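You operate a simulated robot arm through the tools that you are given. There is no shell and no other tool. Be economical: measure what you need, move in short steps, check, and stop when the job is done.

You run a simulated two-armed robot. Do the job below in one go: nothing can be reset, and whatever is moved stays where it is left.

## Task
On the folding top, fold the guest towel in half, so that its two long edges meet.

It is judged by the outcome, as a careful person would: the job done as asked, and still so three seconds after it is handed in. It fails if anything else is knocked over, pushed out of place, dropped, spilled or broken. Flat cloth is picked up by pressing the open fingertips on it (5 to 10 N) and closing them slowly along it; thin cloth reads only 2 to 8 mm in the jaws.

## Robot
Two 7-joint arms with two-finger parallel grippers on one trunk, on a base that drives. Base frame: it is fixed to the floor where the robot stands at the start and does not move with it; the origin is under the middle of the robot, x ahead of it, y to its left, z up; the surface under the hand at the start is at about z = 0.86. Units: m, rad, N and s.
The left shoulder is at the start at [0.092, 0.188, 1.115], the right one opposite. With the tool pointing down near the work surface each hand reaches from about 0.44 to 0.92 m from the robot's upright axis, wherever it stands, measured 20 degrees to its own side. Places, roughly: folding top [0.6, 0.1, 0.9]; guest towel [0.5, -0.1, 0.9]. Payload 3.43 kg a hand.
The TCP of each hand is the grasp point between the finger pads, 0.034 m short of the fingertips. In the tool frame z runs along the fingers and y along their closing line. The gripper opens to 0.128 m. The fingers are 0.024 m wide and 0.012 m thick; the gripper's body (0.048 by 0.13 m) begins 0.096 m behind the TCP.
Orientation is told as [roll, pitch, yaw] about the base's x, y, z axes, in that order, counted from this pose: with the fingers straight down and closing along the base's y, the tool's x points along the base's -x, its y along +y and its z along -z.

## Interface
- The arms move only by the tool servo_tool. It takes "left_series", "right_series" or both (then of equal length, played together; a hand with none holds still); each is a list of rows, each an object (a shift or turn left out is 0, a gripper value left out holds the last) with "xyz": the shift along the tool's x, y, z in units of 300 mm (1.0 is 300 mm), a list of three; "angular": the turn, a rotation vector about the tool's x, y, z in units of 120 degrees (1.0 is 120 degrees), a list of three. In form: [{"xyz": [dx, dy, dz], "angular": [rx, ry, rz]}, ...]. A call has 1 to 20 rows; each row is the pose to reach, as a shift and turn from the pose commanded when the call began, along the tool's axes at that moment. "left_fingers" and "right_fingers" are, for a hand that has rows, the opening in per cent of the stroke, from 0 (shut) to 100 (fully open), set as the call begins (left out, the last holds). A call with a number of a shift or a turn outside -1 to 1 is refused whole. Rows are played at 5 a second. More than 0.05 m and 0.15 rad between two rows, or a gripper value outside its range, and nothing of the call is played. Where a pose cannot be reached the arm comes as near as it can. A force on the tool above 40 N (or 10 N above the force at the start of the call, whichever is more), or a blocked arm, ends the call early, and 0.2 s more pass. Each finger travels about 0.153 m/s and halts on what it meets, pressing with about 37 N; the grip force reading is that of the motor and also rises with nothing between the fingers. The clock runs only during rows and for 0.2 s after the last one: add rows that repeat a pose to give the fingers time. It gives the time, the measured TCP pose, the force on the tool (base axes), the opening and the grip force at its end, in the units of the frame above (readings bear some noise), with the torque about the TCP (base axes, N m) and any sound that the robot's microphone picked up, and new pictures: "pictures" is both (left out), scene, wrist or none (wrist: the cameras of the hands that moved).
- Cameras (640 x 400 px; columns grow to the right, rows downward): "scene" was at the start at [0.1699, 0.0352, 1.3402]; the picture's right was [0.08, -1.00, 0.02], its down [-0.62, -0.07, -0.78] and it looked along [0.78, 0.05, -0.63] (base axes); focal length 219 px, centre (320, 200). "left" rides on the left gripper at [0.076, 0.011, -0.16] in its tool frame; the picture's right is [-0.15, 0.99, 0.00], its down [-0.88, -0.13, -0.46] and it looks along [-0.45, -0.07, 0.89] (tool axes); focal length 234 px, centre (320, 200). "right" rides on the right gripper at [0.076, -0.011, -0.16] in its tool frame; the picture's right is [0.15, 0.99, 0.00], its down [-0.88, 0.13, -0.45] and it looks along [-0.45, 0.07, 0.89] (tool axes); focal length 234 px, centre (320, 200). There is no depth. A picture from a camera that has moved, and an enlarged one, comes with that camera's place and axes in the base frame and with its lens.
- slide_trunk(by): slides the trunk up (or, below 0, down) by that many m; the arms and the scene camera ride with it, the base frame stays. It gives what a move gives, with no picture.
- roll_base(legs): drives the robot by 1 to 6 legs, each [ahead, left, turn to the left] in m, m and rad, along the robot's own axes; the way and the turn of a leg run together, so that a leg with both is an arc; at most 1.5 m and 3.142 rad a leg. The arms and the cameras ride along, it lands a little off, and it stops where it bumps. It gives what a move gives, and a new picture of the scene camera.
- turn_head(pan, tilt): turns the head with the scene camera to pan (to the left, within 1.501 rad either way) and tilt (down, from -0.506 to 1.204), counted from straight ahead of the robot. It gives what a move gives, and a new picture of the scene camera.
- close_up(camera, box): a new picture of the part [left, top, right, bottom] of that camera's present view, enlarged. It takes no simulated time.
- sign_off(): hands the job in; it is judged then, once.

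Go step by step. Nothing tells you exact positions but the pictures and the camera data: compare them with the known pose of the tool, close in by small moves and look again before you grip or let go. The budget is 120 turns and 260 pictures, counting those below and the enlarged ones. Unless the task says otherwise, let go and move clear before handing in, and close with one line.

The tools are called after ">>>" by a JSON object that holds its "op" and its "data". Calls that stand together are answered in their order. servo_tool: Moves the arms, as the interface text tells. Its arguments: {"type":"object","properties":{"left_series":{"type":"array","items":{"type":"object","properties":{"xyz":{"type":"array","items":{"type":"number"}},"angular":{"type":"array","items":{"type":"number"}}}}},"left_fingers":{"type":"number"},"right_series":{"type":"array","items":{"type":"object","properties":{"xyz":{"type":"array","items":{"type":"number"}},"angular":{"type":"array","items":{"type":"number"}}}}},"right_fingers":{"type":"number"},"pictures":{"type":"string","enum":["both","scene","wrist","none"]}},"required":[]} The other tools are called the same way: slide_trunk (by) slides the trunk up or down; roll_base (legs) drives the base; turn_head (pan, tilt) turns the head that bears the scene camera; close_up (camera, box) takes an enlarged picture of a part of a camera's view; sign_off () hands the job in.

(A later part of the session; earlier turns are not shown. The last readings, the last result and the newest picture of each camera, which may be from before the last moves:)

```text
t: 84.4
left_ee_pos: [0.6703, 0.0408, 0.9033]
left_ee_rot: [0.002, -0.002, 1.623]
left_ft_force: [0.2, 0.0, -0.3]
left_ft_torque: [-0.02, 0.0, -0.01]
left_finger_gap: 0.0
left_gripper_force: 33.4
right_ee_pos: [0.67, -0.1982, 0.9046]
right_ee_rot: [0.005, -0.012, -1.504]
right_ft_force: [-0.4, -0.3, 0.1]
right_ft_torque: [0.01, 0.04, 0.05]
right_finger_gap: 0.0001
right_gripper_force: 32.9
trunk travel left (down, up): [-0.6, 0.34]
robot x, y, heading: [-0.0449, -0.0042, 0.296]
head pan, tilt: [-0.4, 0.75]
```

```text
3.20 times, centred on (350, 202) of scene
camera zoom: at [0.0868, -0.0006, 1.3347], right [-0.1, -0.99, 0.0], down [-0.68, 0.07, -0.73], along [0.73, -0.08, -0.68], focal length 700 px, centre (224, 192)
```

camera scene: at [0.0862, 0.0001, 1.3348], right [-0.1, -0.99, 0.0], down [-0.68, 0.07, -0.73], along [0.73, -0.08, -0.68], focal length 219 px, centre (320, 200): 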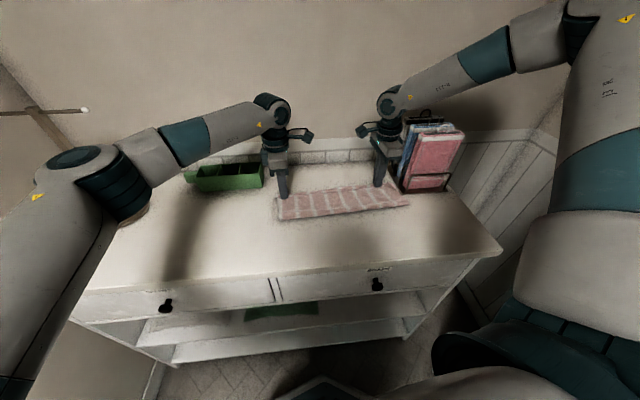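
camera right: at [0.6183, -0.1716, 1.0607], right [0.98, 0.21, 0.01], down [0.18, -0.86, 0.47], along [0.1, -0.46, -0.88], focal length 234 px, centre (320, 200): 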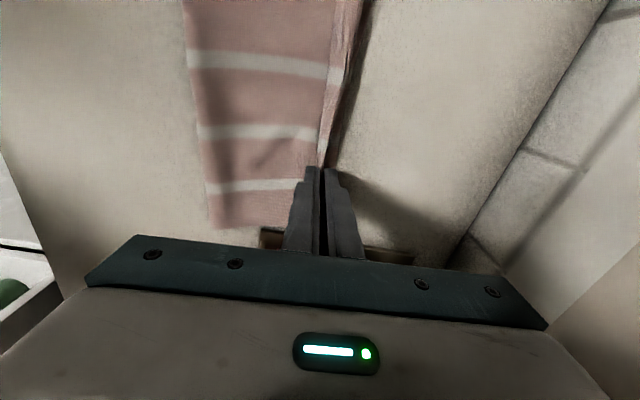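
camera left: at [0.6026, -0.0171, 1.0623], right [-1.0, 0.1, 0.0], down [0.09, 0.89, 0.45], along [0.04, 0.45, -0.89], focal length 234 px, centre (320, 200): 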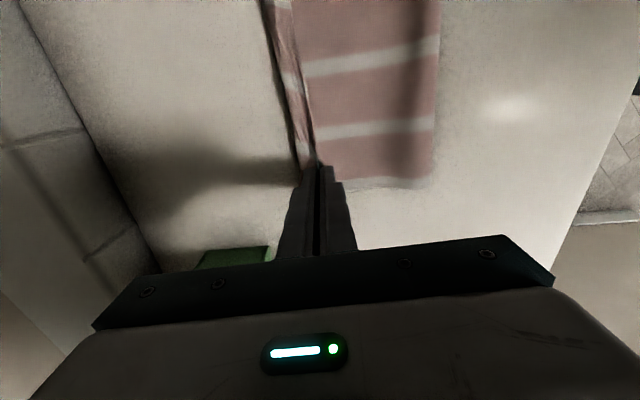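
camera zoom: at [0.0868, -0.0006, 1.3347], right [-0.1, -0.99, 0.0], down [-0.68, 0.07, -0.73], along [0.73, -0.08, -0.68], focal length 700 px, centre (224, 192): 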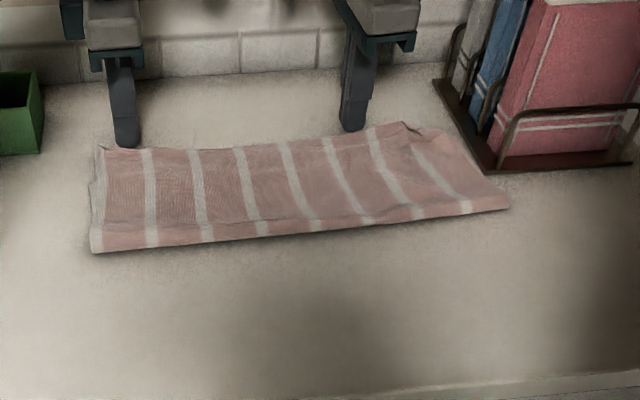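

The hem is unfolded. Lifting straight up, then back, for a full view.

>>> {"op": "servo_tool", "data": {"left_series": [{"xyz": [0, 0, -0.12]}, {"xyz": [0, 0.05, -0.25]}, {"xyz": [0, 0.12, -0.36]}, {"xyz": [0, 0.2, -0.46]}], "right_series": [{"xyz": [0, 0, -0.12]}, {"xyz": [0, -0.05, -0.25]}, {"xyz": [0, -0.12, -0.36]}, {"xyz": [0, -0.2, -0.46]}]}}

>>> {"op": "close_up", "data": {"camera": "scene", "box": [250, 140, 450, 265]}}

>>> {"op": "close_up", "data": {"camera": "right", "box": [220, 50, 460, 200]}}

>>> {"op": "close_up", "data": {"camera": "left", "box": [200, 50, 440, 200]}}

```text
t: 85.4
left_ee_pos: [0.6051, 0.0378, 1.0433]
left_ee_rot: [-0.003, 0.001, 1.623]
left_ft_force: [0.1, 0.0, 0.2]
left_ft_torque: [-0.03, -0.04, 0.01]
left_finger_gap: 0.0
left_gripper_force: 32.8
right_ee_pos: [0.6061, -0.2006, 1.0446]
right_ee_rot: [0.009, -0.012, -1.505]
right_ft_force: [-0.5, -0.1, -0.3]
right_ft_torque: [0.0, -0.07, 0.0]
right_finger_gap: 0.0
right_gripper_force: 32.8
trunk travel left (down, up): [-0.6, 0.34]
robot x, y, heading: [-0.0454, -0.0036, 0.3]
head pan, tilt: [-0.4, 0.75]
camera scene: at [0.0831, 0.0001, 1.335], right [-0.1, -0.99, 0.0], down [-0.68, 0.07, -0.73], along [0.73, -0.08, -0.68], focal length 219 px, centre (320, 200)
camera right: at [0.5879, -0.1238, 1.2019], right [0.98, 0.21, 0.01], down [0.18, -0.86, 0.47], along [0.11, -0.46, -0.88], focal length 234 px, centre (320, 200)
camera left: at [0.5973, -0.039, 1.2037], right [-1.0, 0.1, 0.0], down [0.08, 0.89, 0.46], along [0.05, 0.45, -0.89], focal length 234 px, centre (320, 200)
```

scene: 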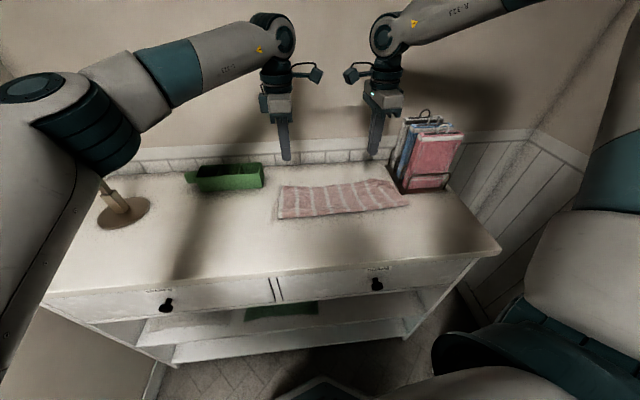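
right: 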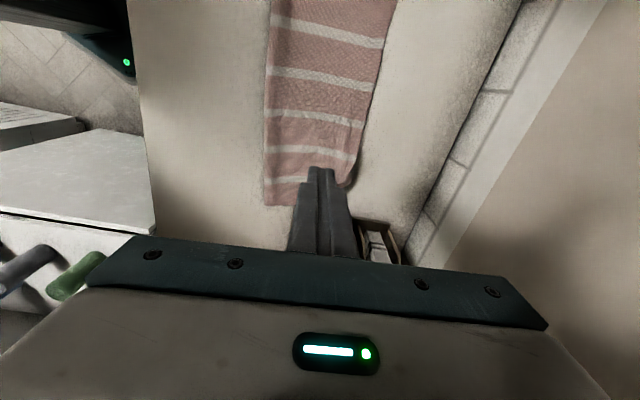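
left: 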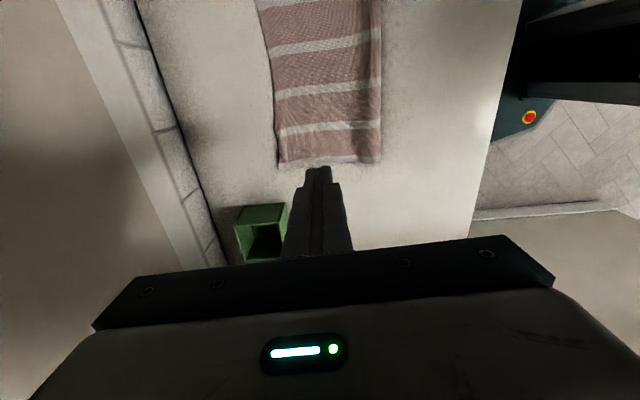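

```text
3.20 times, centred on (350, 202) of scene
camera zoom: at [0.0831, 0.0001, 1.335], right [-0.1, -0.99, 0.0], down [-0.68, 0.07, -0.73], along [0.73, -0.08, -0.68], focal length 700 px, centre (224, 192)
```

zoom: 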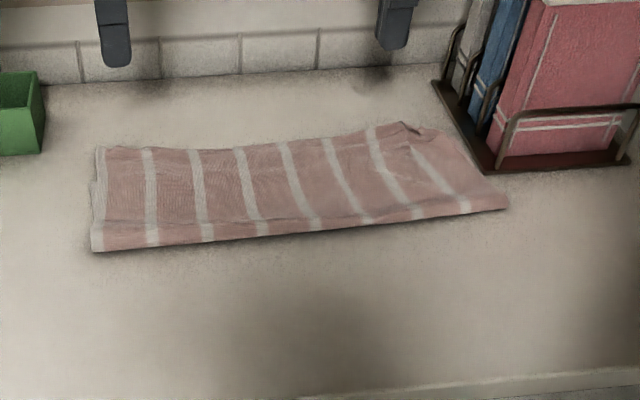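

```text
2.67 times, centred on (340, 125) of right
camera zoom: at [0.5879, -0.1238, 1.2019], right [0.98, 0.21, 0.01], down [0.18, -0.86, 0.47], along [0.11, -0.46, -0.88], focal length 624 px, centre (267, 400)
```

zoom: 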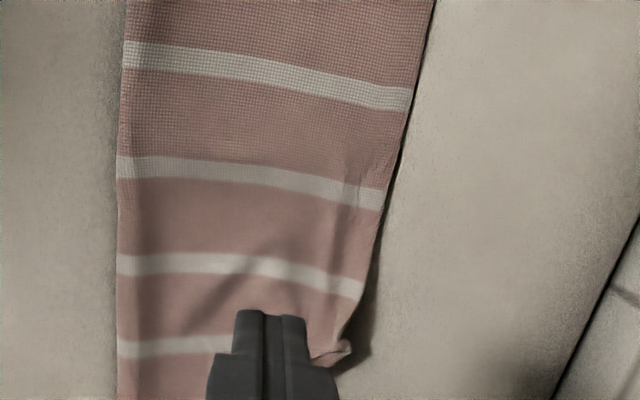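

```text
2.67 times, centred on (320, 125) of left
camera zoom: at [0.5973, -0.039, 1.2037], right [-1.0, 0.1, 0.0], down [0.08, 0.89, 0.46], along [0.05, 0.45, -0.89], focal length 624 px, centre (320, 400)
```

zoom: 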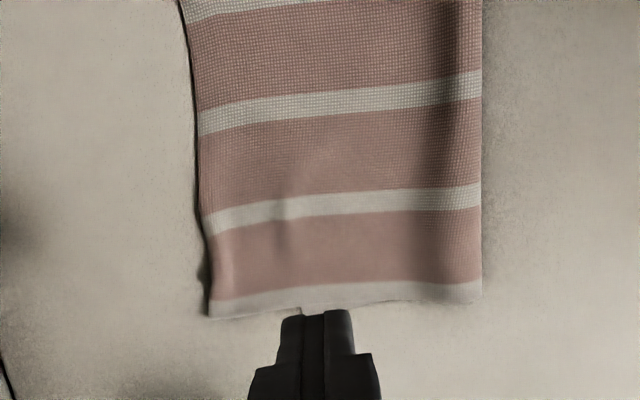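

The flap is flat and unhemmed. It now overhangs the far edge by about 5 cm at left and 2 cm at right. I'll pinch the overhanging edge with the correct orientation and swing it up and back, so the fold line resets before it's laid exactly on the far edge.

>>> {"op": "servo_tool", "data": {"left_series": [{"xyz": [-0.01, -0.07, 0.05]}, {"xyz": [-0.02, -0.14, 0.15]}, {"xyz": [-0.029, -0.218, 0.25]}, {"xyz": [-0.029, -0.218, 0.35]}, {"xyz": [-0.029, -0.218, 0.44]}, {"xyz": [-0.029, -0.218, 0.45]}], "right_series": [{"xyz": [-0.03, 0.06, 0.05]}, {"xyz": [-0.06, 0.13, 0.15]}, {"xyz": [-0.084, 0.193, 0.25]}, {"xyz": [-0.084, 0.193, 0.35]}, {"xyz": [-0.084, 0.193, 0.44]}, {"xyz": [-0.084, 0.193, 0.45]}], "left_fingers": 15, "right_fingers": 15, "pictures": "none"}}

>>> {"op": "close_up", "data": {"camera": "right", "box": [200, 70, 440, 220]}}

>>> {"op": "close_up", "data": {"camera": "left", "box": [200, 70, 440, 220]}}

```text
t: 86.8
left_ee_pos: [0.6732, 0.051, 0.9058]
left_ee_rot: [0.0, 0.001, 1.622]
left_ft_force: [-0.2, 0.8, 0.4]
left_ft_torque: [-0.02, 0.0, -0.01]
left_finger_gap: 0.0192
left_gripper_force: 0.0
right_ee_pos: [0.6706, -0.2241, 0.9102]
right_ee_rot: [0.008, -0.014, -1.506]
right_ft_force: [-0.2, 0.3, 0.2]
right_ft_torque: [0.03, -0.03, -0.02]
right_finger_gap: 0.019
right_gripper_force: 0.1
trunk travel left (down, up): [-0.6, 0.34]
robot x, y, heading: [-0.0477, -0.0044, 0.298]
head pan, tilt: [-0.4, 0.75]
```

```text
2.67 times, centred on (320, 145) of right
camera zoom: at [0.6522, -0.1476, 1.0674], right [0.98, 0.21, 0.01], down [0.18, -0.86, 0.47], along [0.1, -0.46, -0.88], focal length 624 px, centre (320, 347)
```

zoom: 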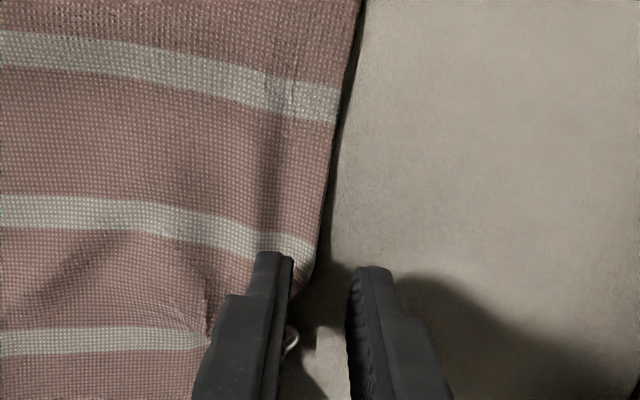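

```text
2.67 times, centred on (320, 145) of left
camera zoom: at [0.6661, -0.0258, 1.0659], right [-1.0, 0.1, 0.0], down [0.08, 0.89, 0.46], along [0.04, 0.45, -0.89], focal length 624 px, centre (320, 347)
```

zoom: 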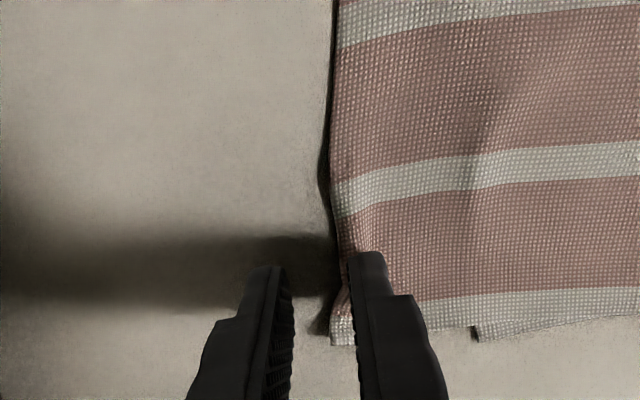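

Shifting slightly toward the towel and lowering to light contact.

>>> {"op": "servo_tool", "data": {"left_series": [{"xyz": [0, 0.03, 0]}, {"xyz": [0, 0.03, 0.015]}, {"xyz": [0, 0.03, 0.026]}, {"xyz": [0, 0.03, 0.03]}, {"xyz": [0, 0.03, 0.03]}], "right_series": [{"xyz": [0, -0.02, 0]}, {"xyz": [0, -0.02, 0.02]}, {"xyz": [0, -0.02, 0.034]}, {"xyz": [0, -0.02, 0.04]}, {"xyz": [0, -0.02, 0.04]}], "pictures": "none"}}

>>> {"op": "close_up", "data": {"camera": "right", "box": [200, 70, 440, 220]}}

>>> {"op": "close_up", "data": {"camera": "left", "box": [200, 70, 440, 220]}}

```text
t: 88.0
left_ee_pos: [0.6635, 0.0488, 0.8972]
left_ee_rot: [0.001, -0.001, 1.621]
left_ft_force: [0.6, 0.2, 0.1]
left_ft_torque: [-0.03, -0.01, -0.04]
left_finger_gap: 0.0194
left_gripper_force: 0.1
right_ee_pos: [0.664, -0.2242, 0.896]
right_ee_rot: [0.007, -0.014, -1.504]
right_ft_force: [0.2, 0.7, 0.7]
right_ft_torque: [0.01, 0.02, -0.01]
right_finger_gap: 0.0194
right_gripper_force: 0.3
trunk travel left (down, up): [-0.6, 0.34]
robot x, y, heading: [-0.0426, -0.0053, 0.292]
head pan, tilt: [-0.4, 0.75]
```

```text
2.67 times, centred on (320, 145) of right
camera zoom: at [0.6465, -0.1469, 1.0542], right [0.98, 0.21, 0.01], down [0.18, -0.86, 0.47], along [0.1, -0.46, -0.88], focal length 624 px, centre (320, 347)
```

zoom: 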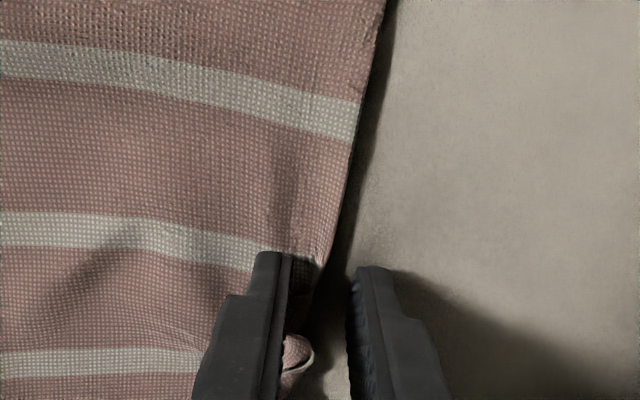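

```text
2.67 times, centred on (320, 145) of left
camera zoom: at [0.6569, -0.0268, 1.058], right [-1.0, 0.1, 0.0], down [0.09, 0.89, 0.46], along [0.04, 0.45, -0.89], focal length 624 px, centre (320, 347)
```

zoom: 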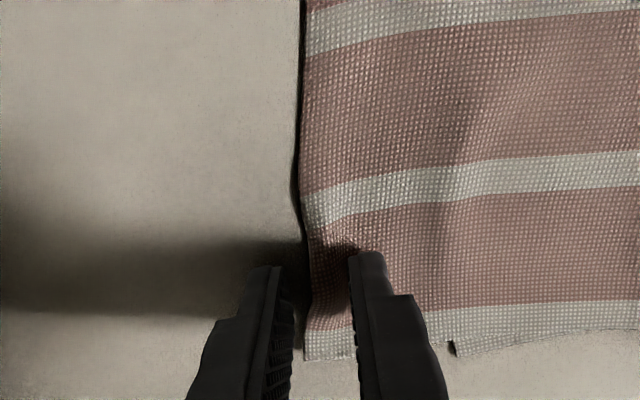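

Good. Pressing.

>>> {"op": "servo_tool", "data": {"left_series": [{"xyz": [0, 0, 0.004]}, {"xyz": [0, 0, 0.006]}], "right_series": [{"xyz": [0, 0, 0.002]}, {"xyz": [0, 0, 0.004]}], "pictures": "none"}}

```text
t: 88.6
left_ee_pos: [0.6644, 0.0497, 0.8954]
left_ee_rot: [-0.001, -0.001, 1.623]
left_ft_force: [0.2, 0.3, 0.1]
left_ft_torque: [0.01, 0.0, -0.02]
left_finger_gap: 0.0195
left_gripper_force: 0.0
right_ee_pos: [0.6639, -0.2236, 0.8969]
right_ee_rot: [0.006, -0.011, -1.505]
right_ft_force: [0.2, -0.7, 1.3]
right_ft_torque: [0.03, 0.01, -0.03]
right_finger_gap: 0.0189
right_gripper_force: 0.1
trunk travel left (down, up): [-0.6, 0.34]
robot x, y, heading: [-0.0459, -0.0055, 0.291]
head pan, tilt: [-0.4, 0.75]
```

>>> {"op": "servo_tool", "data": {"left_series": [{"xyz": [0, 0, 0.003]}, {"xyz": [0, 0, 0.005]}], "right_series": [{"xyz": [0, 0, 0.003]}, {"xyz": [0, 0, 0.005]}], "pictures": "none"}}

```text
t: 89.2
left_ee_pos: [0.6636, 0.0493, 0.8962]
left_ee_rot: [0.0, 0.001, 1.62]
left_ft_force: [0.2, 0.4, 1.8]
left_ft_torque: [0.0, 0.03, -0.02]
left_finger_gap: 0.0193
left_gripper_force: 0.1
right_ee_pos: [0.6637, -0.2234, 0.8957]
right_ee_rot: [0.011, -0.011, -1.504]
right_ft_force: [0.7, -2.6, 12.7]
right_ft_torque: [-0.03, 0.29, 0.01]
right_finger_gap: 0.0189
right_gripper_force: 0.0
trunk travel left (down, up): [-0.6, 0.34]
robot x, y, heading: [-0.0476, -0.0051, 0.294]
head pan, tilt: [-0.4, 0.75]
```

>>> {"op": "servo_tool", "data": {"left_series": [{"xyz": [0, 0, 0.003]}, {"xyz": [0, 0, 0.004]}], "right_series": [{"xyz": [0, 0, 0]}, {"xyz": [0, 0, 0]}], "right_fingers": 11, "pictures": "none"}}

>>> {"op": "servo_tool", "data": {"left_series": [{"xyz": [0, 0, 0]}], "right_series": [{"xyz": [0, 0, 0]}], "left_fingers": 10, "right_fingers": 7, "pictures": "none"}}

>>> {"op": "servo_tool", "data": {"left_series": [{"xyz": [0, 0, 0]}], "right_series": [{"xyz": [0, 0, 0]}], "left_fingers": 5, "right_fingers": 4, "pictures": "none"}}

>>> {"op": "servo_tool", "data": {"left_series": [{"xyz": [0, 0, 0]}, {"xyz": [0, 0, 0]}], "right_series": [{"xyz": [0, 0, 0]}, {"xyz": [0, 0, 0]}], "left_fingers": 0, "right_fingers": 0, "pictures": "none"}}

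>>> {"op": "close_up", "data": {"camera": "right", "box": [200, 70, 440, 220]}}

>>> {"op": "close_up", "data": {"camera": "left", "box": [200, 70, 440, 220]}}

```text
t: 89.8
left_ee_pos: [0.6622, 0.0495, 0.8958]
left_ee_rot: [-0.002, 0.002, 1.622]
left_ft_force: [2.3, -0.4, 9.4]
left_ft_torque: [0.0, 0.06, 0.03]
left_finger_gap: 0.0183
left_gripper_force: 0.0
right_ee_pos: [0.6623, -0.224, 0.8952]
right_ee_rot: [0.01, -0.014, -1.504]
right_ft_force: [-1.7, -0.5, 13.1]
right_ft_torque: [-0.01, 0.27, 0.01]
right_finger_gap: 0.0149
right_gripper_force: 0.3
trunk travel left (down, up): [-0.6, 0.34]
robot x, y, heading: [-0.0411, -0.006, 0.294]
head pan, tilt: [-0.4, 0.75]
```

```text
t: 90.2
left_ee_pos: [0.6619, 0.0497, 0.8947]
left_ee_rot: [-0.002, 0.003, 1.623]
left_ft_force: [1.4, -1.1, 11.8]
left_ft_torque: [0.0, 0.12, 0.01]
left_finger_gap: 0.0126
left_gripper_force: 0.0
right_ee_pos: [0.6629, -0.2245, 0.8963]
right_ee_rot: [0.01, -0.011, -1.503]
right_ft_force: [1.5, -0.1, 11.6]
right_ft_torque: [0.03, 0.07, 0.0]
right_finger_gap: 0.0079
right_gripper_force: 0.1
trunk travel left (down, up): [-0.6, 0.34]
robot x, y, heading: [-0.0432, -0.0057, 0.294]
head pan, tilt: [-0.4, 0.75]
```

```text
t: 90.6
left_ee_pos: [0.6614, 0.0494, 0.8958]
left_ee_rot: [-0.001, 0.002, 1.622]
left_ft_force: [2.2, 0.1, 14.3]
left_ft_torque: [-0.04, 0.07, -0.01]
left_finger_gap: 0.0063
left_gripper_force: 0.0
right_ee_pos: [0.6621, -0.2239, 0.8968]
right_ee_rot: [0.011, -0.014, -1.505]
right_ft_force: [-0.7, 0.0, 11.1]
right_ft_torque: [0.07, 0.12, -0.01]
right_finger_gap: 0.0048
right_gripper_force: 0.0
trunk travel left (down, up): [-0.6, 0.34]
robot x, y, heading: [-0.0436, -0.0052, 0.295]
head pan, tilt: [-0.4, 0.75]
```

```text
t: 91.2
left_ee_pos: [0.661, 0.0488, 0.8945]
left_ee_rot: [-0.001, 0.0, 1.622]
left_ft_force: [-2.4, 0.7, 15.6]
left_ft_torque: [-0.01, 0.13, -0.01]
left_finger_gap: 0.0023
left_gripper_force: 36.9
right_ee_pos: [0.662, -0.2243, 0.8957]
right_ee_rot: [0.011, -0.017, -1.504]
right_ft_force: [-0.2, 0.7, 9.1]
right_ft_torque: [0.02, 0.1, -0.01]
right_finger_gap: 0.0017
right_gripper_force: 36.5
trunk travel left (down, up): [-0.6, 0.34]
robot x, y, heading: [-0.0484, -0.0055, 0.292]
head pan, tilt: [-0.4, 0.75]
```

```text
2.67 times, centred on (320, 145) of right
camera zoom: at [0.644, -0.1468, 1.0535], right [0.98, 0.21, 0.01], down [0.18, -0.86, 0.47], along [0.11, -0.46, -0.88], focal length 624 px, centre (320, 347)
```

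zoom: 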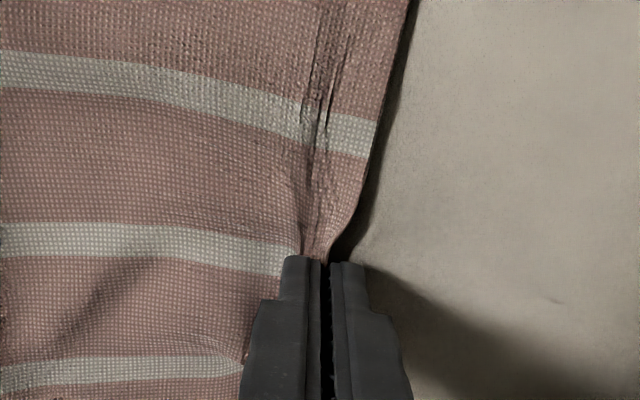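

```text
2.67 times, centred on (320, 145) of left
camera zoom: at [0.6537, -0.0267, 1.0553], right [-1.0, 0.1, 0.0], down [0.08, 0.89, 0.46], along [0.05, 0.45, -0.89], focal length 624 px, centre (320, 347)
```

zoom: 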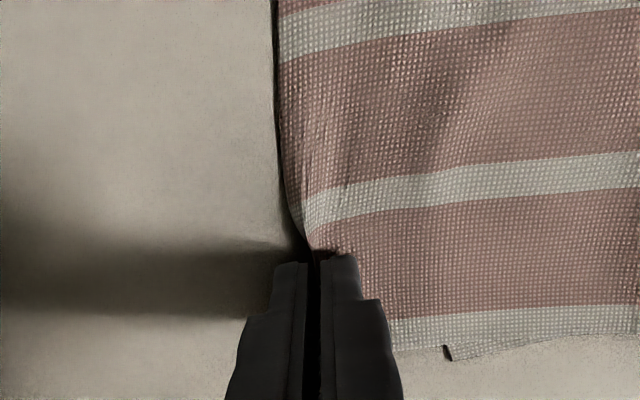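

Both edge grips look right, with the free edge on the far side. Swinging the flap up and back past vertical to reset the fold line.

>>> {"op": "servo_tool", "data": {"left_series": [{"xyz": [0, 0.017, -0.1]}, {"xyz": [0, 0.05, -0.2]}, {"xyz": [0, 0.117, -0.283]}, {"xyz": [0, 0.2, -0.35]}, {"xyz": [0, 0.3, -0.4]}, {"xyz": [0, 0.4, -0.417]}, {"xyz": [0, 0.5, -0.407]}, {"xyz": [0, 0.583, -0.383]}, {"xyz": [0, 0.633, -0.36]}, {"xyz": [0, 0.633, -0.36]}], "right_series": [{"xyz": [0, -0.014, -0.1]}, {"xyz": [0, -0.043, -0.2]}, {"xyz": [0, -0.1, -0.283]}, {"xyz": [0, -0.17, -0.35]}, {"xyz": [0, -0.255, -0.4]}, {"xyz": [0, -0.34, -0.417]}, {"xyz": [0, -0.425, -0.407]}, {"xyz": [0, -0.495, -0.383]}, {"xyz": [0, -0.54, -0.36]}, {"xyz": [0, -0.54, -0.36]}]}}

>>> {"op": "close_up", "data": {"camera": "scene", "box": [250, 130, 450, 255]}}

```text
t: 93.4
left_ee_pos: [0.4748, 0.0416, 1.0012]
left_ee_rot: [0.001, -0.001, 1.623]
left_ft_force: [0.6, -0.3, -0.7]
left_ft_torque: [0.02, 0.01, -0.05]
left_finger_gap: 0.0021
left_gripper_force: 37.2
right_ee_pos: [0.5021, -0.234, 1.0008]
right_ee_rot: [0.006, -0.013, -1.506]
right_ft_force: [0.0, 0.4, -0.8]
right_ft_torque: [-0.01, -0.01, 0.03]
right_finger_gap: 0.0015
right_gripper_force: 36.4
trunk travel left (down, up): [-0.6, 0.34]
robot x, y, heading: [-0.0442, -0.0077, 0.293]
head pan, tilt: [-0.4, 0.75]
camera scene: at [0.0865, 0.0003, 1.3347], right [-0.1, -0.99, 0.0], down [-0.68, 0.07, -0.73], along [0.73, -0.08, -0.68], focal length 219 px, centre (320, 200)
camera right: at [0.4837, -0.157, 1.1582], right [0.98, 0.21, 0.01], down [0.18, -0.86, 0.47], along [0.1, -0.46, -0.88], focal length 234 px, centre (320, 200)
camera left: at [0.4681, -0.0345, 1.1606], right [-1.0, 0.1, 0.0], down [0.09, 0.89, 0.45], along [0.04, 0.45, -0.89], focal length 234 px, centre (320, 200)
```

scene: 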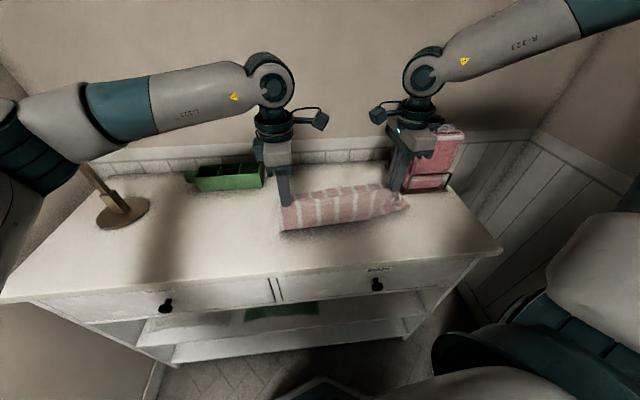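
right: 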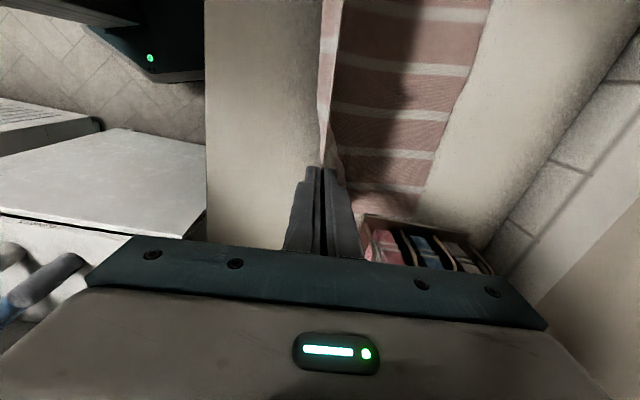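
left: 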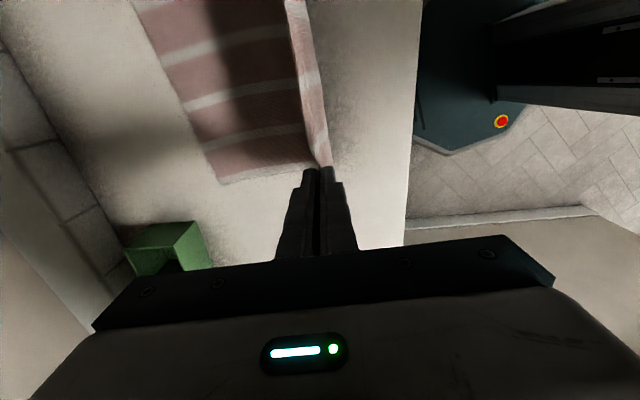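

```text
3.20 times, centred on (350, 192) of scene
camera zoom: at [0.0865, 0.0003, 1.3347], right [-0.1, -0.99, 0.0], down [-0.68, 0.07, -0.73], along [0.73, -0.08, -0.68], focal length 700 px, centre (224, 224)
```

zoom: 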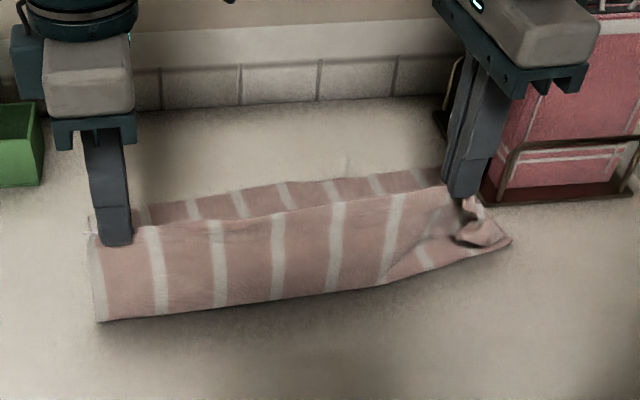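

The lower layer lies flat and the flap hangs cleanly. Far edge: about x 0.620 at the left grip, 0.652 at the right. Laying the flap's edge onto it.

>>> {"op": "servo_tool", "data": {"left_series": [{"xyz": [0, -0.067, -0.02]}, {"xyz": [0, -0.133, -0.023]}, {"xyz": [0, -0.2, -0.007]}, {"xyz": [0, -0.267, 0.027]}, {"xyz": [0, -0.333, 0.087]}, {"xyz": [0, -0.383, 0.153]}, {"xyz": [0, -0.417, 0.22]}, {"xyz": [0, -0.44, 0.28]}, {"xyz": [0, -0.45, 0.32]}, {"xyz": [0, -0.45, 0.33]}], "right_series": [{"xyz": [0, 0.069, -0.02]}, {"xyz": [0, 0.138, -0.023]}, {"xyz": [0, 0.207, -0.007]}, {"xyz": [0, 0.277, 0.027]}, {"xyz": [0, 0.346, 0.087]}, {"xyz": [0, 0.397, 0.153]}, {"xyz": [0, 0.432, 0.22]}, {"xyz": [0, 0.456, 0.28]}, {"xyz": [0, 0.467, 0.32]}, {"xyz": [0, 0.467, 0.33]}], "pictures": "none"}}

>>> {"op": "close_up", "data": {"camera": "right", "box": [160, 0, 480, 200]}}

>>> {"op": "close_up", "data": {"camera": "left", "box": [160, 0, 480, 200]}}

>>> {"op": "close_up", "data": {"camera": "scene", "box": [250, 140, 450, 265]}}

```text
t: 95.6
left_ee_pos: [0.6091, 0.046, 0.9008]
left_ee_rot: [0.001, 0.001, 1.622]
left_ft_force: [-0.4, 0.3, 0.5]
left_ft_torque: [-0.02, 0.04, 0.0]
left_finger_gap: 0.0022
left_gripper_force: 36.8
right_ee_pos: [0.6421, -0.2246, 0.9042]
right_ee_rot: [0.008, -0.014, -1.505]
right_ft_force: [-0.3, -0.9, -0.2]
right_ft_torque: [0.0, -0.01, -0.01]
right_finger_gap: 0.0016
right_gripper_force: 36.2
trunk travel left (down, up): [-0.6, 0.34]
robot x, y, heading: [-0.0471, -0.0087, 0.291]
head pan, tilt: [-0.4, 0.75]
```

```text
2.00 times, centred on (320, 100) of right
camera zoom: at [0.6246, -0.1483, 1.0606], right [0.98, 0.21, 0.01], down [0.18, -0.86, 0.47], along [0.1, -0.46, -0.88], focal length 468 px, centre (320, 400)
```

zoom: 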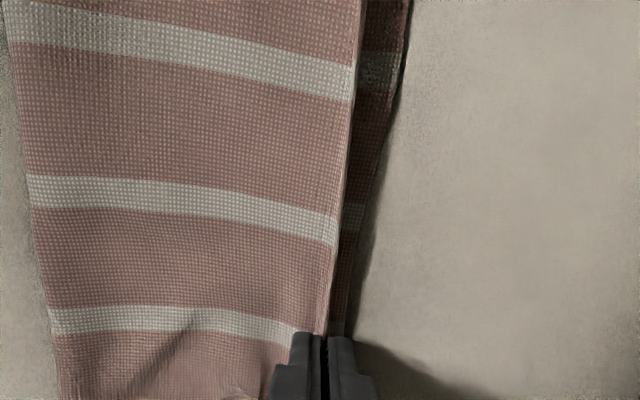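

```text
2.00 times, centred on (320, 100) of left
camera zoom: at [0.6015, -0.029, 1.0617], right [-1.0, 0.1, 0.0], down [0.09, 0.89, 0.46], along [0.04, 0.45, -0.89], focal length 468 px, centre (320, 400)
```

zoom: 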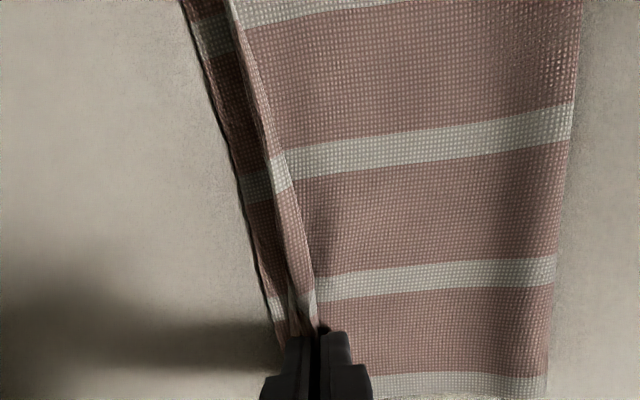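

```text
3.20 times, centred on (350, 202) of scene
camera zoom: at [0.0861, 0.0003, 1.3348], right [-0.1, -0.99, 0.0], down [-0.68, 0.07, -0.73], along [0.73, -0.08, -0.68], focal length 700 px, centre (224, 192)
```

zoom: 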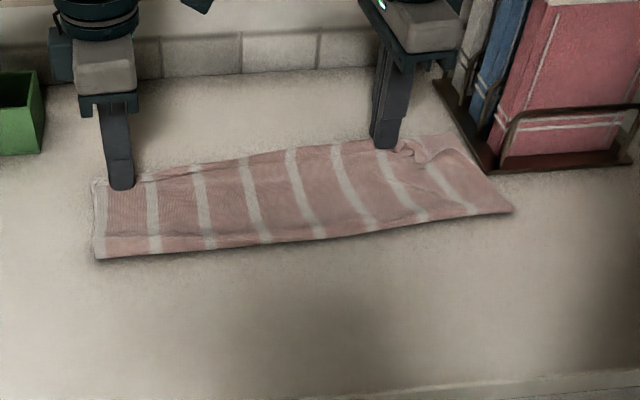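

Nicely oriented now: the flap edge is about 10–18 mm short of the lower edge, and the pinched strip will drop forward when released. Advancing 7 mm and releasing.

>>> {"op": "servo_tool", "data": {"left_series": [{"xyz": [0, -0.012, 0]}, {"xyz": [0, -0.023, 0]}, {"xyz": [0, -0.023, 0]}], "right_series": [{"xyz": [0, 0.012, 0.003]}, {"xyz": [0, 0.023, 0.008]}, {"xyz": [0, 0.023, 0.008]}], "pictures": "none"}}

>>> {"op": "servo_tool", "data": {"left_series": [{"xyz": [0, 0, 0]}, {"xyz": [0, 0, 0]}, {"xyz": [0, 0, -0.03]}, {"xyz": [0, 0, -0.1]}, {"xyz": [0, 0, -0.22]}], "right_series": [{"xyz": [0, 0, 0]}, {"xyz": [0, 0, 0]}, {"xyz": [0, 0, -0.03]}, {"xyz": [0, 0, -0.1]}, {"xyz": [0, 0, -0.22]}], "left_fingers": 10, "right_fingers": 10, "pictures": "none"}}

>>> {"op": "close_up", "data": {"camera": "right", "box": [160, 0, 480, 200]}}

>>> {"op": "close_up", "data": {"camera": "left", "box": [160, 0, 480, 200]}}

>>> {"op": "close_up", "data": {"camera": "scene", "box": [250, 140, 450, 265]}}

```text
t: 96.4
left_ee_pos: [0.6156, 0.0474, 0.9013]
left_ee_rot: [-0.001, 0.001, 1.623]
left_ft_force: [-0.7, -0.4, 0.7]
left_ft_torque: [0.02, 0.02, -0.04]
left_finger_gap: 0.002
left_gripper_force: 36.7
right_ee_pos: [0.6481, -0.2253, 0.9007]
right_ee_rot: [0.007, -0.012, -1.504]
right_ft_force: [-0.6, 0.4, -0.2]
right_ft_torque: [-0.01, 0.02, 0.04]
right_finger_gap: 0.0018
right_gripper_force: 36.3
trunk travel left (down, up): [-0.6, 0.34]
robot x, y, heading: [-0.0471, -0.0067, 0.292]
head pan, tilt: [-0.4, 0.75]
```

```text
t: 97.6
left_ee_pos: [0.6148, 0.0471, 0.9695]
left_ee_rot: [0.0, 0.0, 1.623]
left_ft_force: [-0.2, -0.6, -0.5]
left_ft_torque: [0.02, -0.03, -0.01]
left_finger_gap: 0.0128
left_gripper_force: 0.0
right_ee_pos: [0.6476, -0.2242, 0.965]
right_ee_rot: [0.008, -0.015, -1.504]
right_ft_force: [-1.0, -0.1, 0.9]
right_ft_torque: [-0.01, -0.01, 0.0]
right_finger_gap: 0.0127
right_gripper_force: 0.1
trunk travel left (down, up): [-0.6, 0.34]
robot x, y, heading: [-0.0448, -0.0096, 0.296]
head pan, tilt: [-0.4, 0.75]
```

```text
2.00 times, centred on (320, 100) of right
camera zoom: at [0.63, -0.1469, 1.1242], right [0.98, 0.21, 0.01], down [0.18, -0.86, 0.47], along [0.11, -0.46, -0.88], focal length 468 px, centre (320, 400)
```

zoom: 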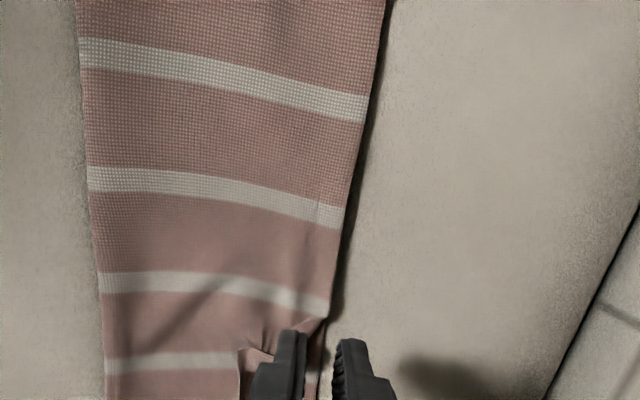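

```text
2.00 times, centred on (320, 100) of left
camera zoom: at [0.6072, -0.0294, 1.1292], right [-1.0, 0.1, 0.0], down [0.08, 0.89, 0.46], along [0.04, 0.45, -0.89], focal length 468 px, centre (320, 400)
```

zoom: 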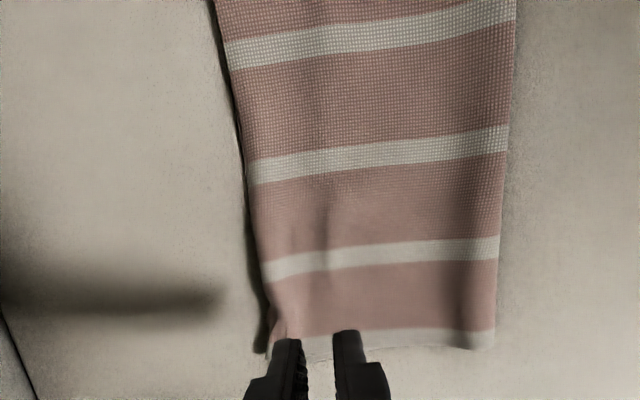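

```text
3.20 times, centred on (350, 202) of scene
camera zoom: at [0.0843, 0.0002, 1.3349], right [-0.1, -0.99, 0.0], down [-0.68, 0.07, -0.73], along [0.73, -0.08, -0.68], focal length 700 px, centre (224, 192)
```

zoom: 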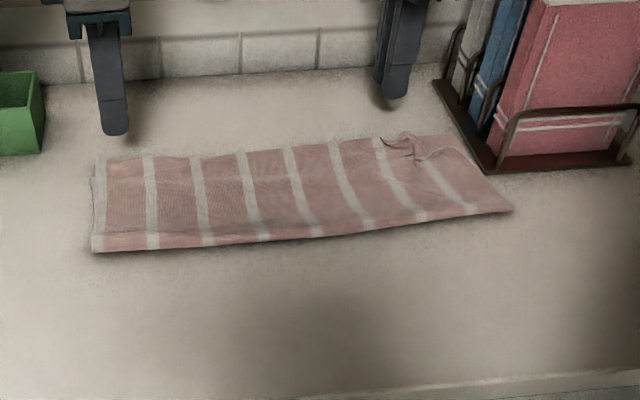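

The edges now meet along most of the length. Left, the flap overhangs about 25 mm, and the right corner is crumpled. Taking a closer look at the right corner.

>>> {"op": "servo_tool", "data": {"right_series": [{"xyz": [0.06, 0, -0.06]}, {"xyz": [0.12, 0, -0.12]}, {"xyz": [0.15, 0, -0.15]}], "pictures": "none"}}

>>> {"op": "close_up", "data": {"camera": "right", "box": [200, 60, 440, 210]}}

>>> {"op": "close_up", "data": {"camera": "scene", "box": [340, 160, 430, 216]}}

```text
t: 98.4
left_ee_pos: [0.6169, 0.0473, 0.9673]
left_ee_rot: [0.0, 0.0, 1.623]
left_ft_force: [0.0, 0.3, 0.3]
left_ft_torque: [0.0, -0.01, 0.0]
left_finger_gap: 0.0127
left_gripper_force: 0.0
right_ee_pos: [0.6465, -0.1783, 1.0101]
right_ee_rot: [0.006, -0.011, -1.508]
right_ft_force: [0.2, -1.2, 0.6]
right_ft_torque: [0.0, -0.02, -0.02]
right_finger_gap: 0.0127
right_gripper_force: 0.1
trunk travel left (down, up): [-0.6, 0.34]
robot x, y, heading: [-0.0431, -0.009, 0.297]
head pan, tilt: [-0.4, 0.75]
```

```text
2.67 times, centred on (320, 135) of right
camera zoom: at [0.6293, -0.1013, 1.1669], right [0.98, 0.21, 0.0], down [0.18, -0.86, 0.47], along [0.1, -0.46, -0.88], focal length 624 px, centre (320, 373)
```

zoom: 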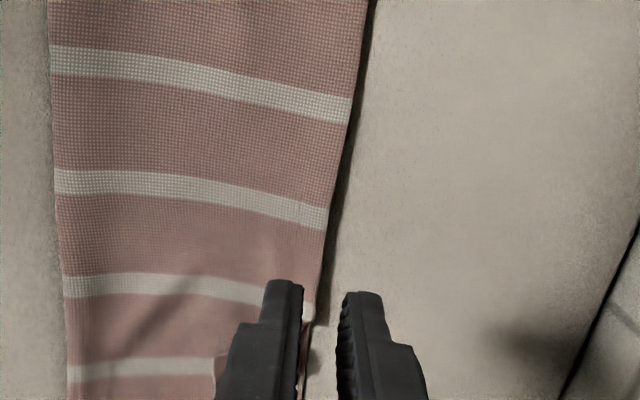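

```text
7.11 times, centred on (385, 188) of scene
camera zoom: at [0.0867, 0.0002, 1.3347], right [-0.1, -0.99, 0.0], down [-0.68, 0.07, -0.73], along [0.73, -0.08, -0.68], focal length 1555 px, centre (-142, 285)
```

zoom: 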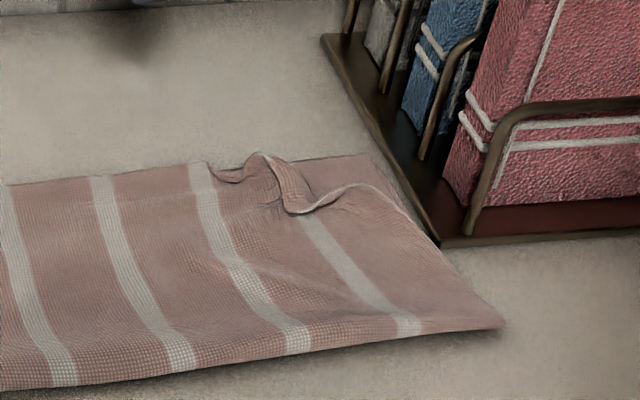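

The right corner of the flap is tucked under itself. I'll bring the right jaws over the rolled part near the corner to lift it and let the tuck fall out.

>>> {"op": "servo_tool", "data": {"right_series": [{"xyz": [-0.1, -0.04, 0]}, {"xyz": [-0.2, -0.08, 0.05]}, {"xyz": [-0.315, -0.123, 0.1]}, {"xyz": [-0.315, -0.123, 0.22]}, {"xyz": [-0.315, -0.123, 0.31]}, {"xyz": [-0.315, -0.123, 0.31]}], "right_fingers": 22, "pictures": "none"}}

>>> {"op": "close_up", "data": {"camera": "right", "box": [200, 70, 440, 220]}}

```text
t: 99.8
left_ee_pos: [0.6156, 0.0477, 0.9677]
left_ee_rot: [0.0, 0.0, 1.621]
left_ft_force: [0.5, 0.2, -0.7]
left_ft_torque: [0.01, -0.03, -0.04]
left_finger_gap: 0.0129
left_gripper_force: 0.1
right_ee_pos: [0.6135, -0.2745, 0.9187]
right_ee_rot: [0.009, -0.012, -1.507]
right_ft_force: [0.3, 0.3, -0.2]
right_ft_torque: [0.0, 0.01, 0.02]
right_finger_gap: 0.0285
right_gripper_force: 0.1
trunk travel left (down, up): [-0.6, 0.34]
robot x, y, heading: [-0.0426, -0.0055, 0.301]
head pan, tilt: [-0.4, 0.75]
```

```text
2.67 times, centred on (320, 145) of right
camera zoom: at [0.5961, -0.1985, 1.0766], right [0.98, 0.21, 0.01], down [0.18, -0.86, 0.47], along [0.1, -0.46, -0.88], focal length 624 px, centre (320, 347)
```

zoom: 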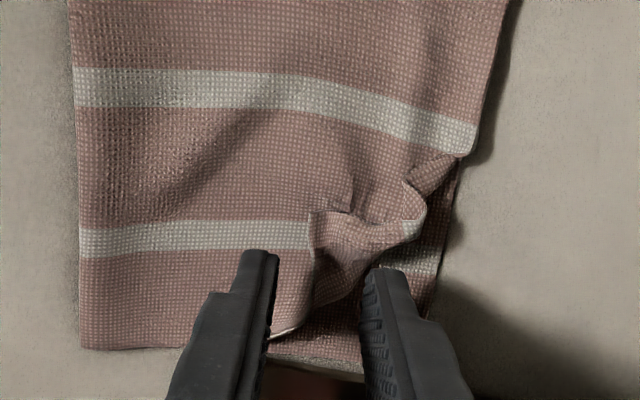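

The corner triangle is folded over on top. I'll wipe it outward the same way: closed fingers starting behind its free edge, sweeping toward the corner.

>>> {"op": "servo_tool", "data": {"right_series": [{"xyz": [0, 0, -0.08]}, {"xyz": [0.032, -0.078, -0.08]}, {"xyz": [0.032, -0.085, 0]}, {"xyz": [0.032, -0.085, 0.045]}, {"xyz": [0.032, -0.085, 0.057]}, {"xyz": [0.032, -0.085, 0.057]}], "right_fingers": 0, "pictures": "none"}}

>>> {"op": "servo_tool", "data": {"right_series": [{"xyz": [-0.01, 0.03, 0]}, {"xyz": [-0.03, 0.07, 0]}, {"xyz": [-0.05, 0.12, 0]}, {"xyz": [-0.07, 0.17, 0]}, {"xyz": [-0.085, 0.22, -0.003]}], "pictures": "none"}}

>>> {"op": "close_up", "data": {"camera": "scene", "box": [340, 160, 430, 216]}}

```text
t: 101.2
left_ee_pos: [0.6169, 0.046, 0.9671]
left_ee_rot: [-0.001, 0.0, 1.622]
left_ft_force: [-0.1, 0.0, -0.3]
left_ft_torque: [0.02, -0.01, -0.01]
left_finger_gap: 0.0129
left_gripper_force: 0.1
right_ee_pos: [0.5897, -0.2684, 0.9004]
right_ee_rot: [0.008, -0.013, -1.507]
right_ft_force: [0.2, 0.6, -1.1]
right_ft_torque: [0.02, -0.01, 0.0]
right_finger_gap: 0.0001
right_gripper_force: 33.4
trunk travel left (down, up): [-0.6, 0.34]
robot x, y, heading: [-0.0436, -0.0053, 0.296]
head pan, tilt: [-0.4, 0.75]
```

```text
t: 102.4
left_ee_pos: [0.6174, 0.0469, 0.9665]
left_ee_rot: [0.002, 0.0, 1.623]
left_ft_force: [1.2, -0.2, -0.2]
left_ft_torque: [0.02, 0.04, -0.02]
left_finger_gap: 0.0128
left_gripper_force: 0.1
right_ee_pos: [0.6583, -0.2891, 0.9028]
right_ee_rot: [0.007, -0.015, -1.505]
right_ft_force: [0.9, 0.4, 0.4]
right_ft_torque: [0.04, 0.01, 0.03]
right_finger_gap: 0.0001
right_gripper_force: 32.5
trunk travel left (down, up): [-0.6, 0.34]
robot x, y, heading: [-0.044, -0.0085, 0.294]
head pan, tilt: [-0.4, 0.75]
```

```text
7.11 times, centred on (385, 188) of scene
camera zoom: at [0.0868, 0.0003, 1.3347], right [-0.1, -0.99, 0.0], down [-0.68, 0.07, -0.73], along [0.73, -0.08, -0.68], focal length 1555 px, centre (-142, 285)
```

zoom: 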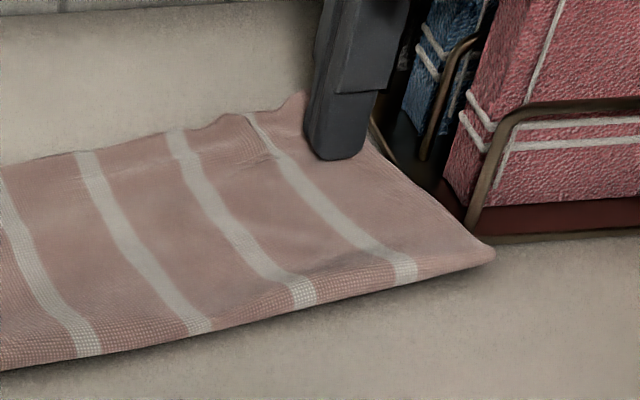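

The corner unfolded, but the right end of the towel was dragged along. Lifting to look at the whole.

>>> {"op": "servo_tool", "data": {"right_series": [{"xyz": [0, 0, -0.1]}, {"xyz": [0.05, 0, -0.22]}, {"xyz": [0.15, -0.05, -0.33]}, {"xyz": [0.25, -0.1, -0.4]}], "pictures": "none"}}

>>> {"op": "close_up", "data": {"camera": "scene", "box": [250, 140, 450, 265]}}

>>> {"op": "close_up", "data": {"camera": "right", "box": [160, 20, 480, 220]}}

```text
t: 103.4
left_ee_pos: [0.6152, 0.0467, 0.9678]
left_ee_rot: [0.0, 0.003, 1.622]
left_ft_force: [-0.4, 0.3, -0.4]
left_ft_torque: [0.01, 0.03, 0.02]
left_finger_gap: 0.0129
left_gripper_force: 0.1
right_ee_pos: [0.6213, -0.217, 1.0225]
right_ee_rot: [0.008, -0.014, -1.505]
right_ft_force: [-0.7, -0.7, -0.2]
right_ft_torque: [-0.03, -0.01, 0.0]
right_finger_gap: 0.0
right_gripper_force: 33.1
trunk travel left (down, up): [-0.6, 0.34]
robot x, y, heading: [-0.0421, -0.0064, 0.299]
head pan, tilt: [-0.4, 0.75]
```

```text
3.20 times, centred on (350, 202) of scene
camera zoom: at [0.0856, 0.0012, 1.3348], right [-0.1, -0.99, 0.0], down [-0.68, 0.07, -0.73], along [0.73, -0.08, -0.68], focal length 700 px, centre (224, 192)
```

zoom: 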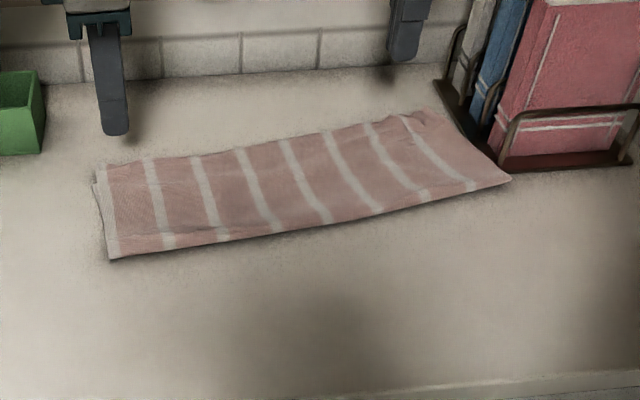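

```text
2.00 times, centred on (320, 120) of right
camera zoom: at [0.6039, -0.1399, 1.18], right [0.98, 0.21, 0.01], down [0.18, -0.86, 0.47], along [0.1, -0.46, -0.88], focal length 468 px, centre (320, 360)
```

zoom: 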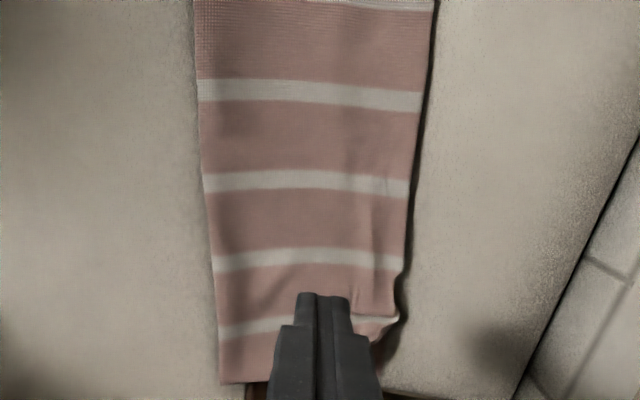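

The towel turned slightly as a whole but the layers look aligned. I'll move the right hand for an unobstructed view of the right end.

>>> {"op": "servo_tool", "data": {"right_series": [{"xyz": [0.1, 0, -0.05]}, {"xyz": [0.22, 0, -0.1]}, {"xyz": [0.35, 0, -0.15]}], "left_series": [{"xyz": [0, 0, -0.1]}, {"xyz": [-0.1, 0, -0.2]}, {"xyz": [-0.2, 0, -0.3]}], "pictures": "none"}}

>>> {"op": "close_up", "data": {"camera": "right", "box": [200, 40, 440, 190]}}

>>> {"op": "close_up", "data": {"camera": "scene", "box": [340, 160, 430, 216]}}

>>> {"op": "close_up", "data": {"camera": "scene", "box": [265, 170, 355, 226]}}

```text
t: 104.2
left_ee_pos: [0.6139, 0.1088, 1.0575]
left_ee_rot: [0.0, 0.002, 1.622]
left_ft_force: [0.9, 0.0, -0.9]
left_ft_torque: [-0.01, 0.02, 0.01]
left_finger_gap: 0.0129
left_gripper_force: 0.1
right_ee_pos: [0.6126, -0.1104, 1.0659]
right_ee_rot: [0.006, -0.013, -1.505]
right_ft_force: [0.3, 0.0, 0.6]
right_ft_torque: [-0.05, 0.0, 0.01]
right_finger_gap: 0.0001
right_gripper_force: 33.6
trunk travel left (down, up): [-0.6, 0.34]
robot x, y, heading: [-0.0404, -0.0045, 0.293]
head pan, tilt: [-0.4, 0.75]
```

```text
2.67 times, centred on (320, 115) of right
camera zoom: at [0.5965, -0.0327, 1.2221], right [0.98, 0.21, 0.0], down [0.18, -0.86, 0.47], along [0.1, -0.46, -0.88], focal length 624 px, centre (320, 427)
```

zoom: 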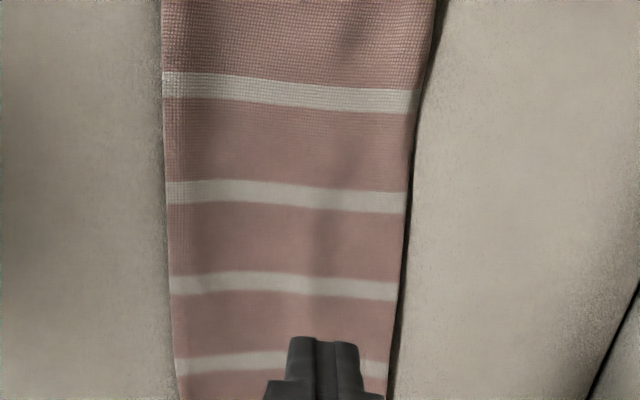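

```text
7.11 times, centred on (385, 188) of scene
camera zoom: at [0.0868, 0.0011, 1.3346], right [-0.1, -0.99, 0.0], down [-0.68, 0.07, -0.73], along [0.73, -0.08, -0.68], focal length 1555 px, centre (-142, 285)
```

zoom: 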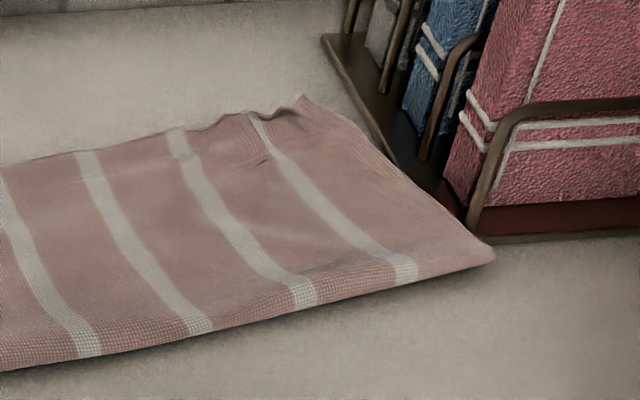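

```text
7.11 times, centred on (310, 198) of scene
camera zoom: at [0.0868, 0.0011, 1.3346], right [-0.1, -0.99, 0.0], down [-0.68, 0.07, -0.73], along [0.73, -0.08, -0.68], focal length 1555 px, centre (391, 214)
```

zoom: 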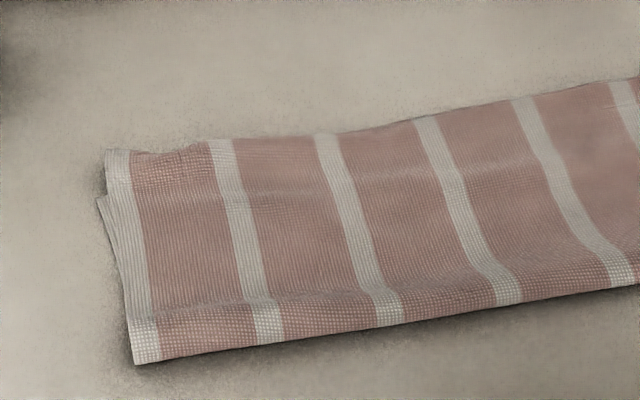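

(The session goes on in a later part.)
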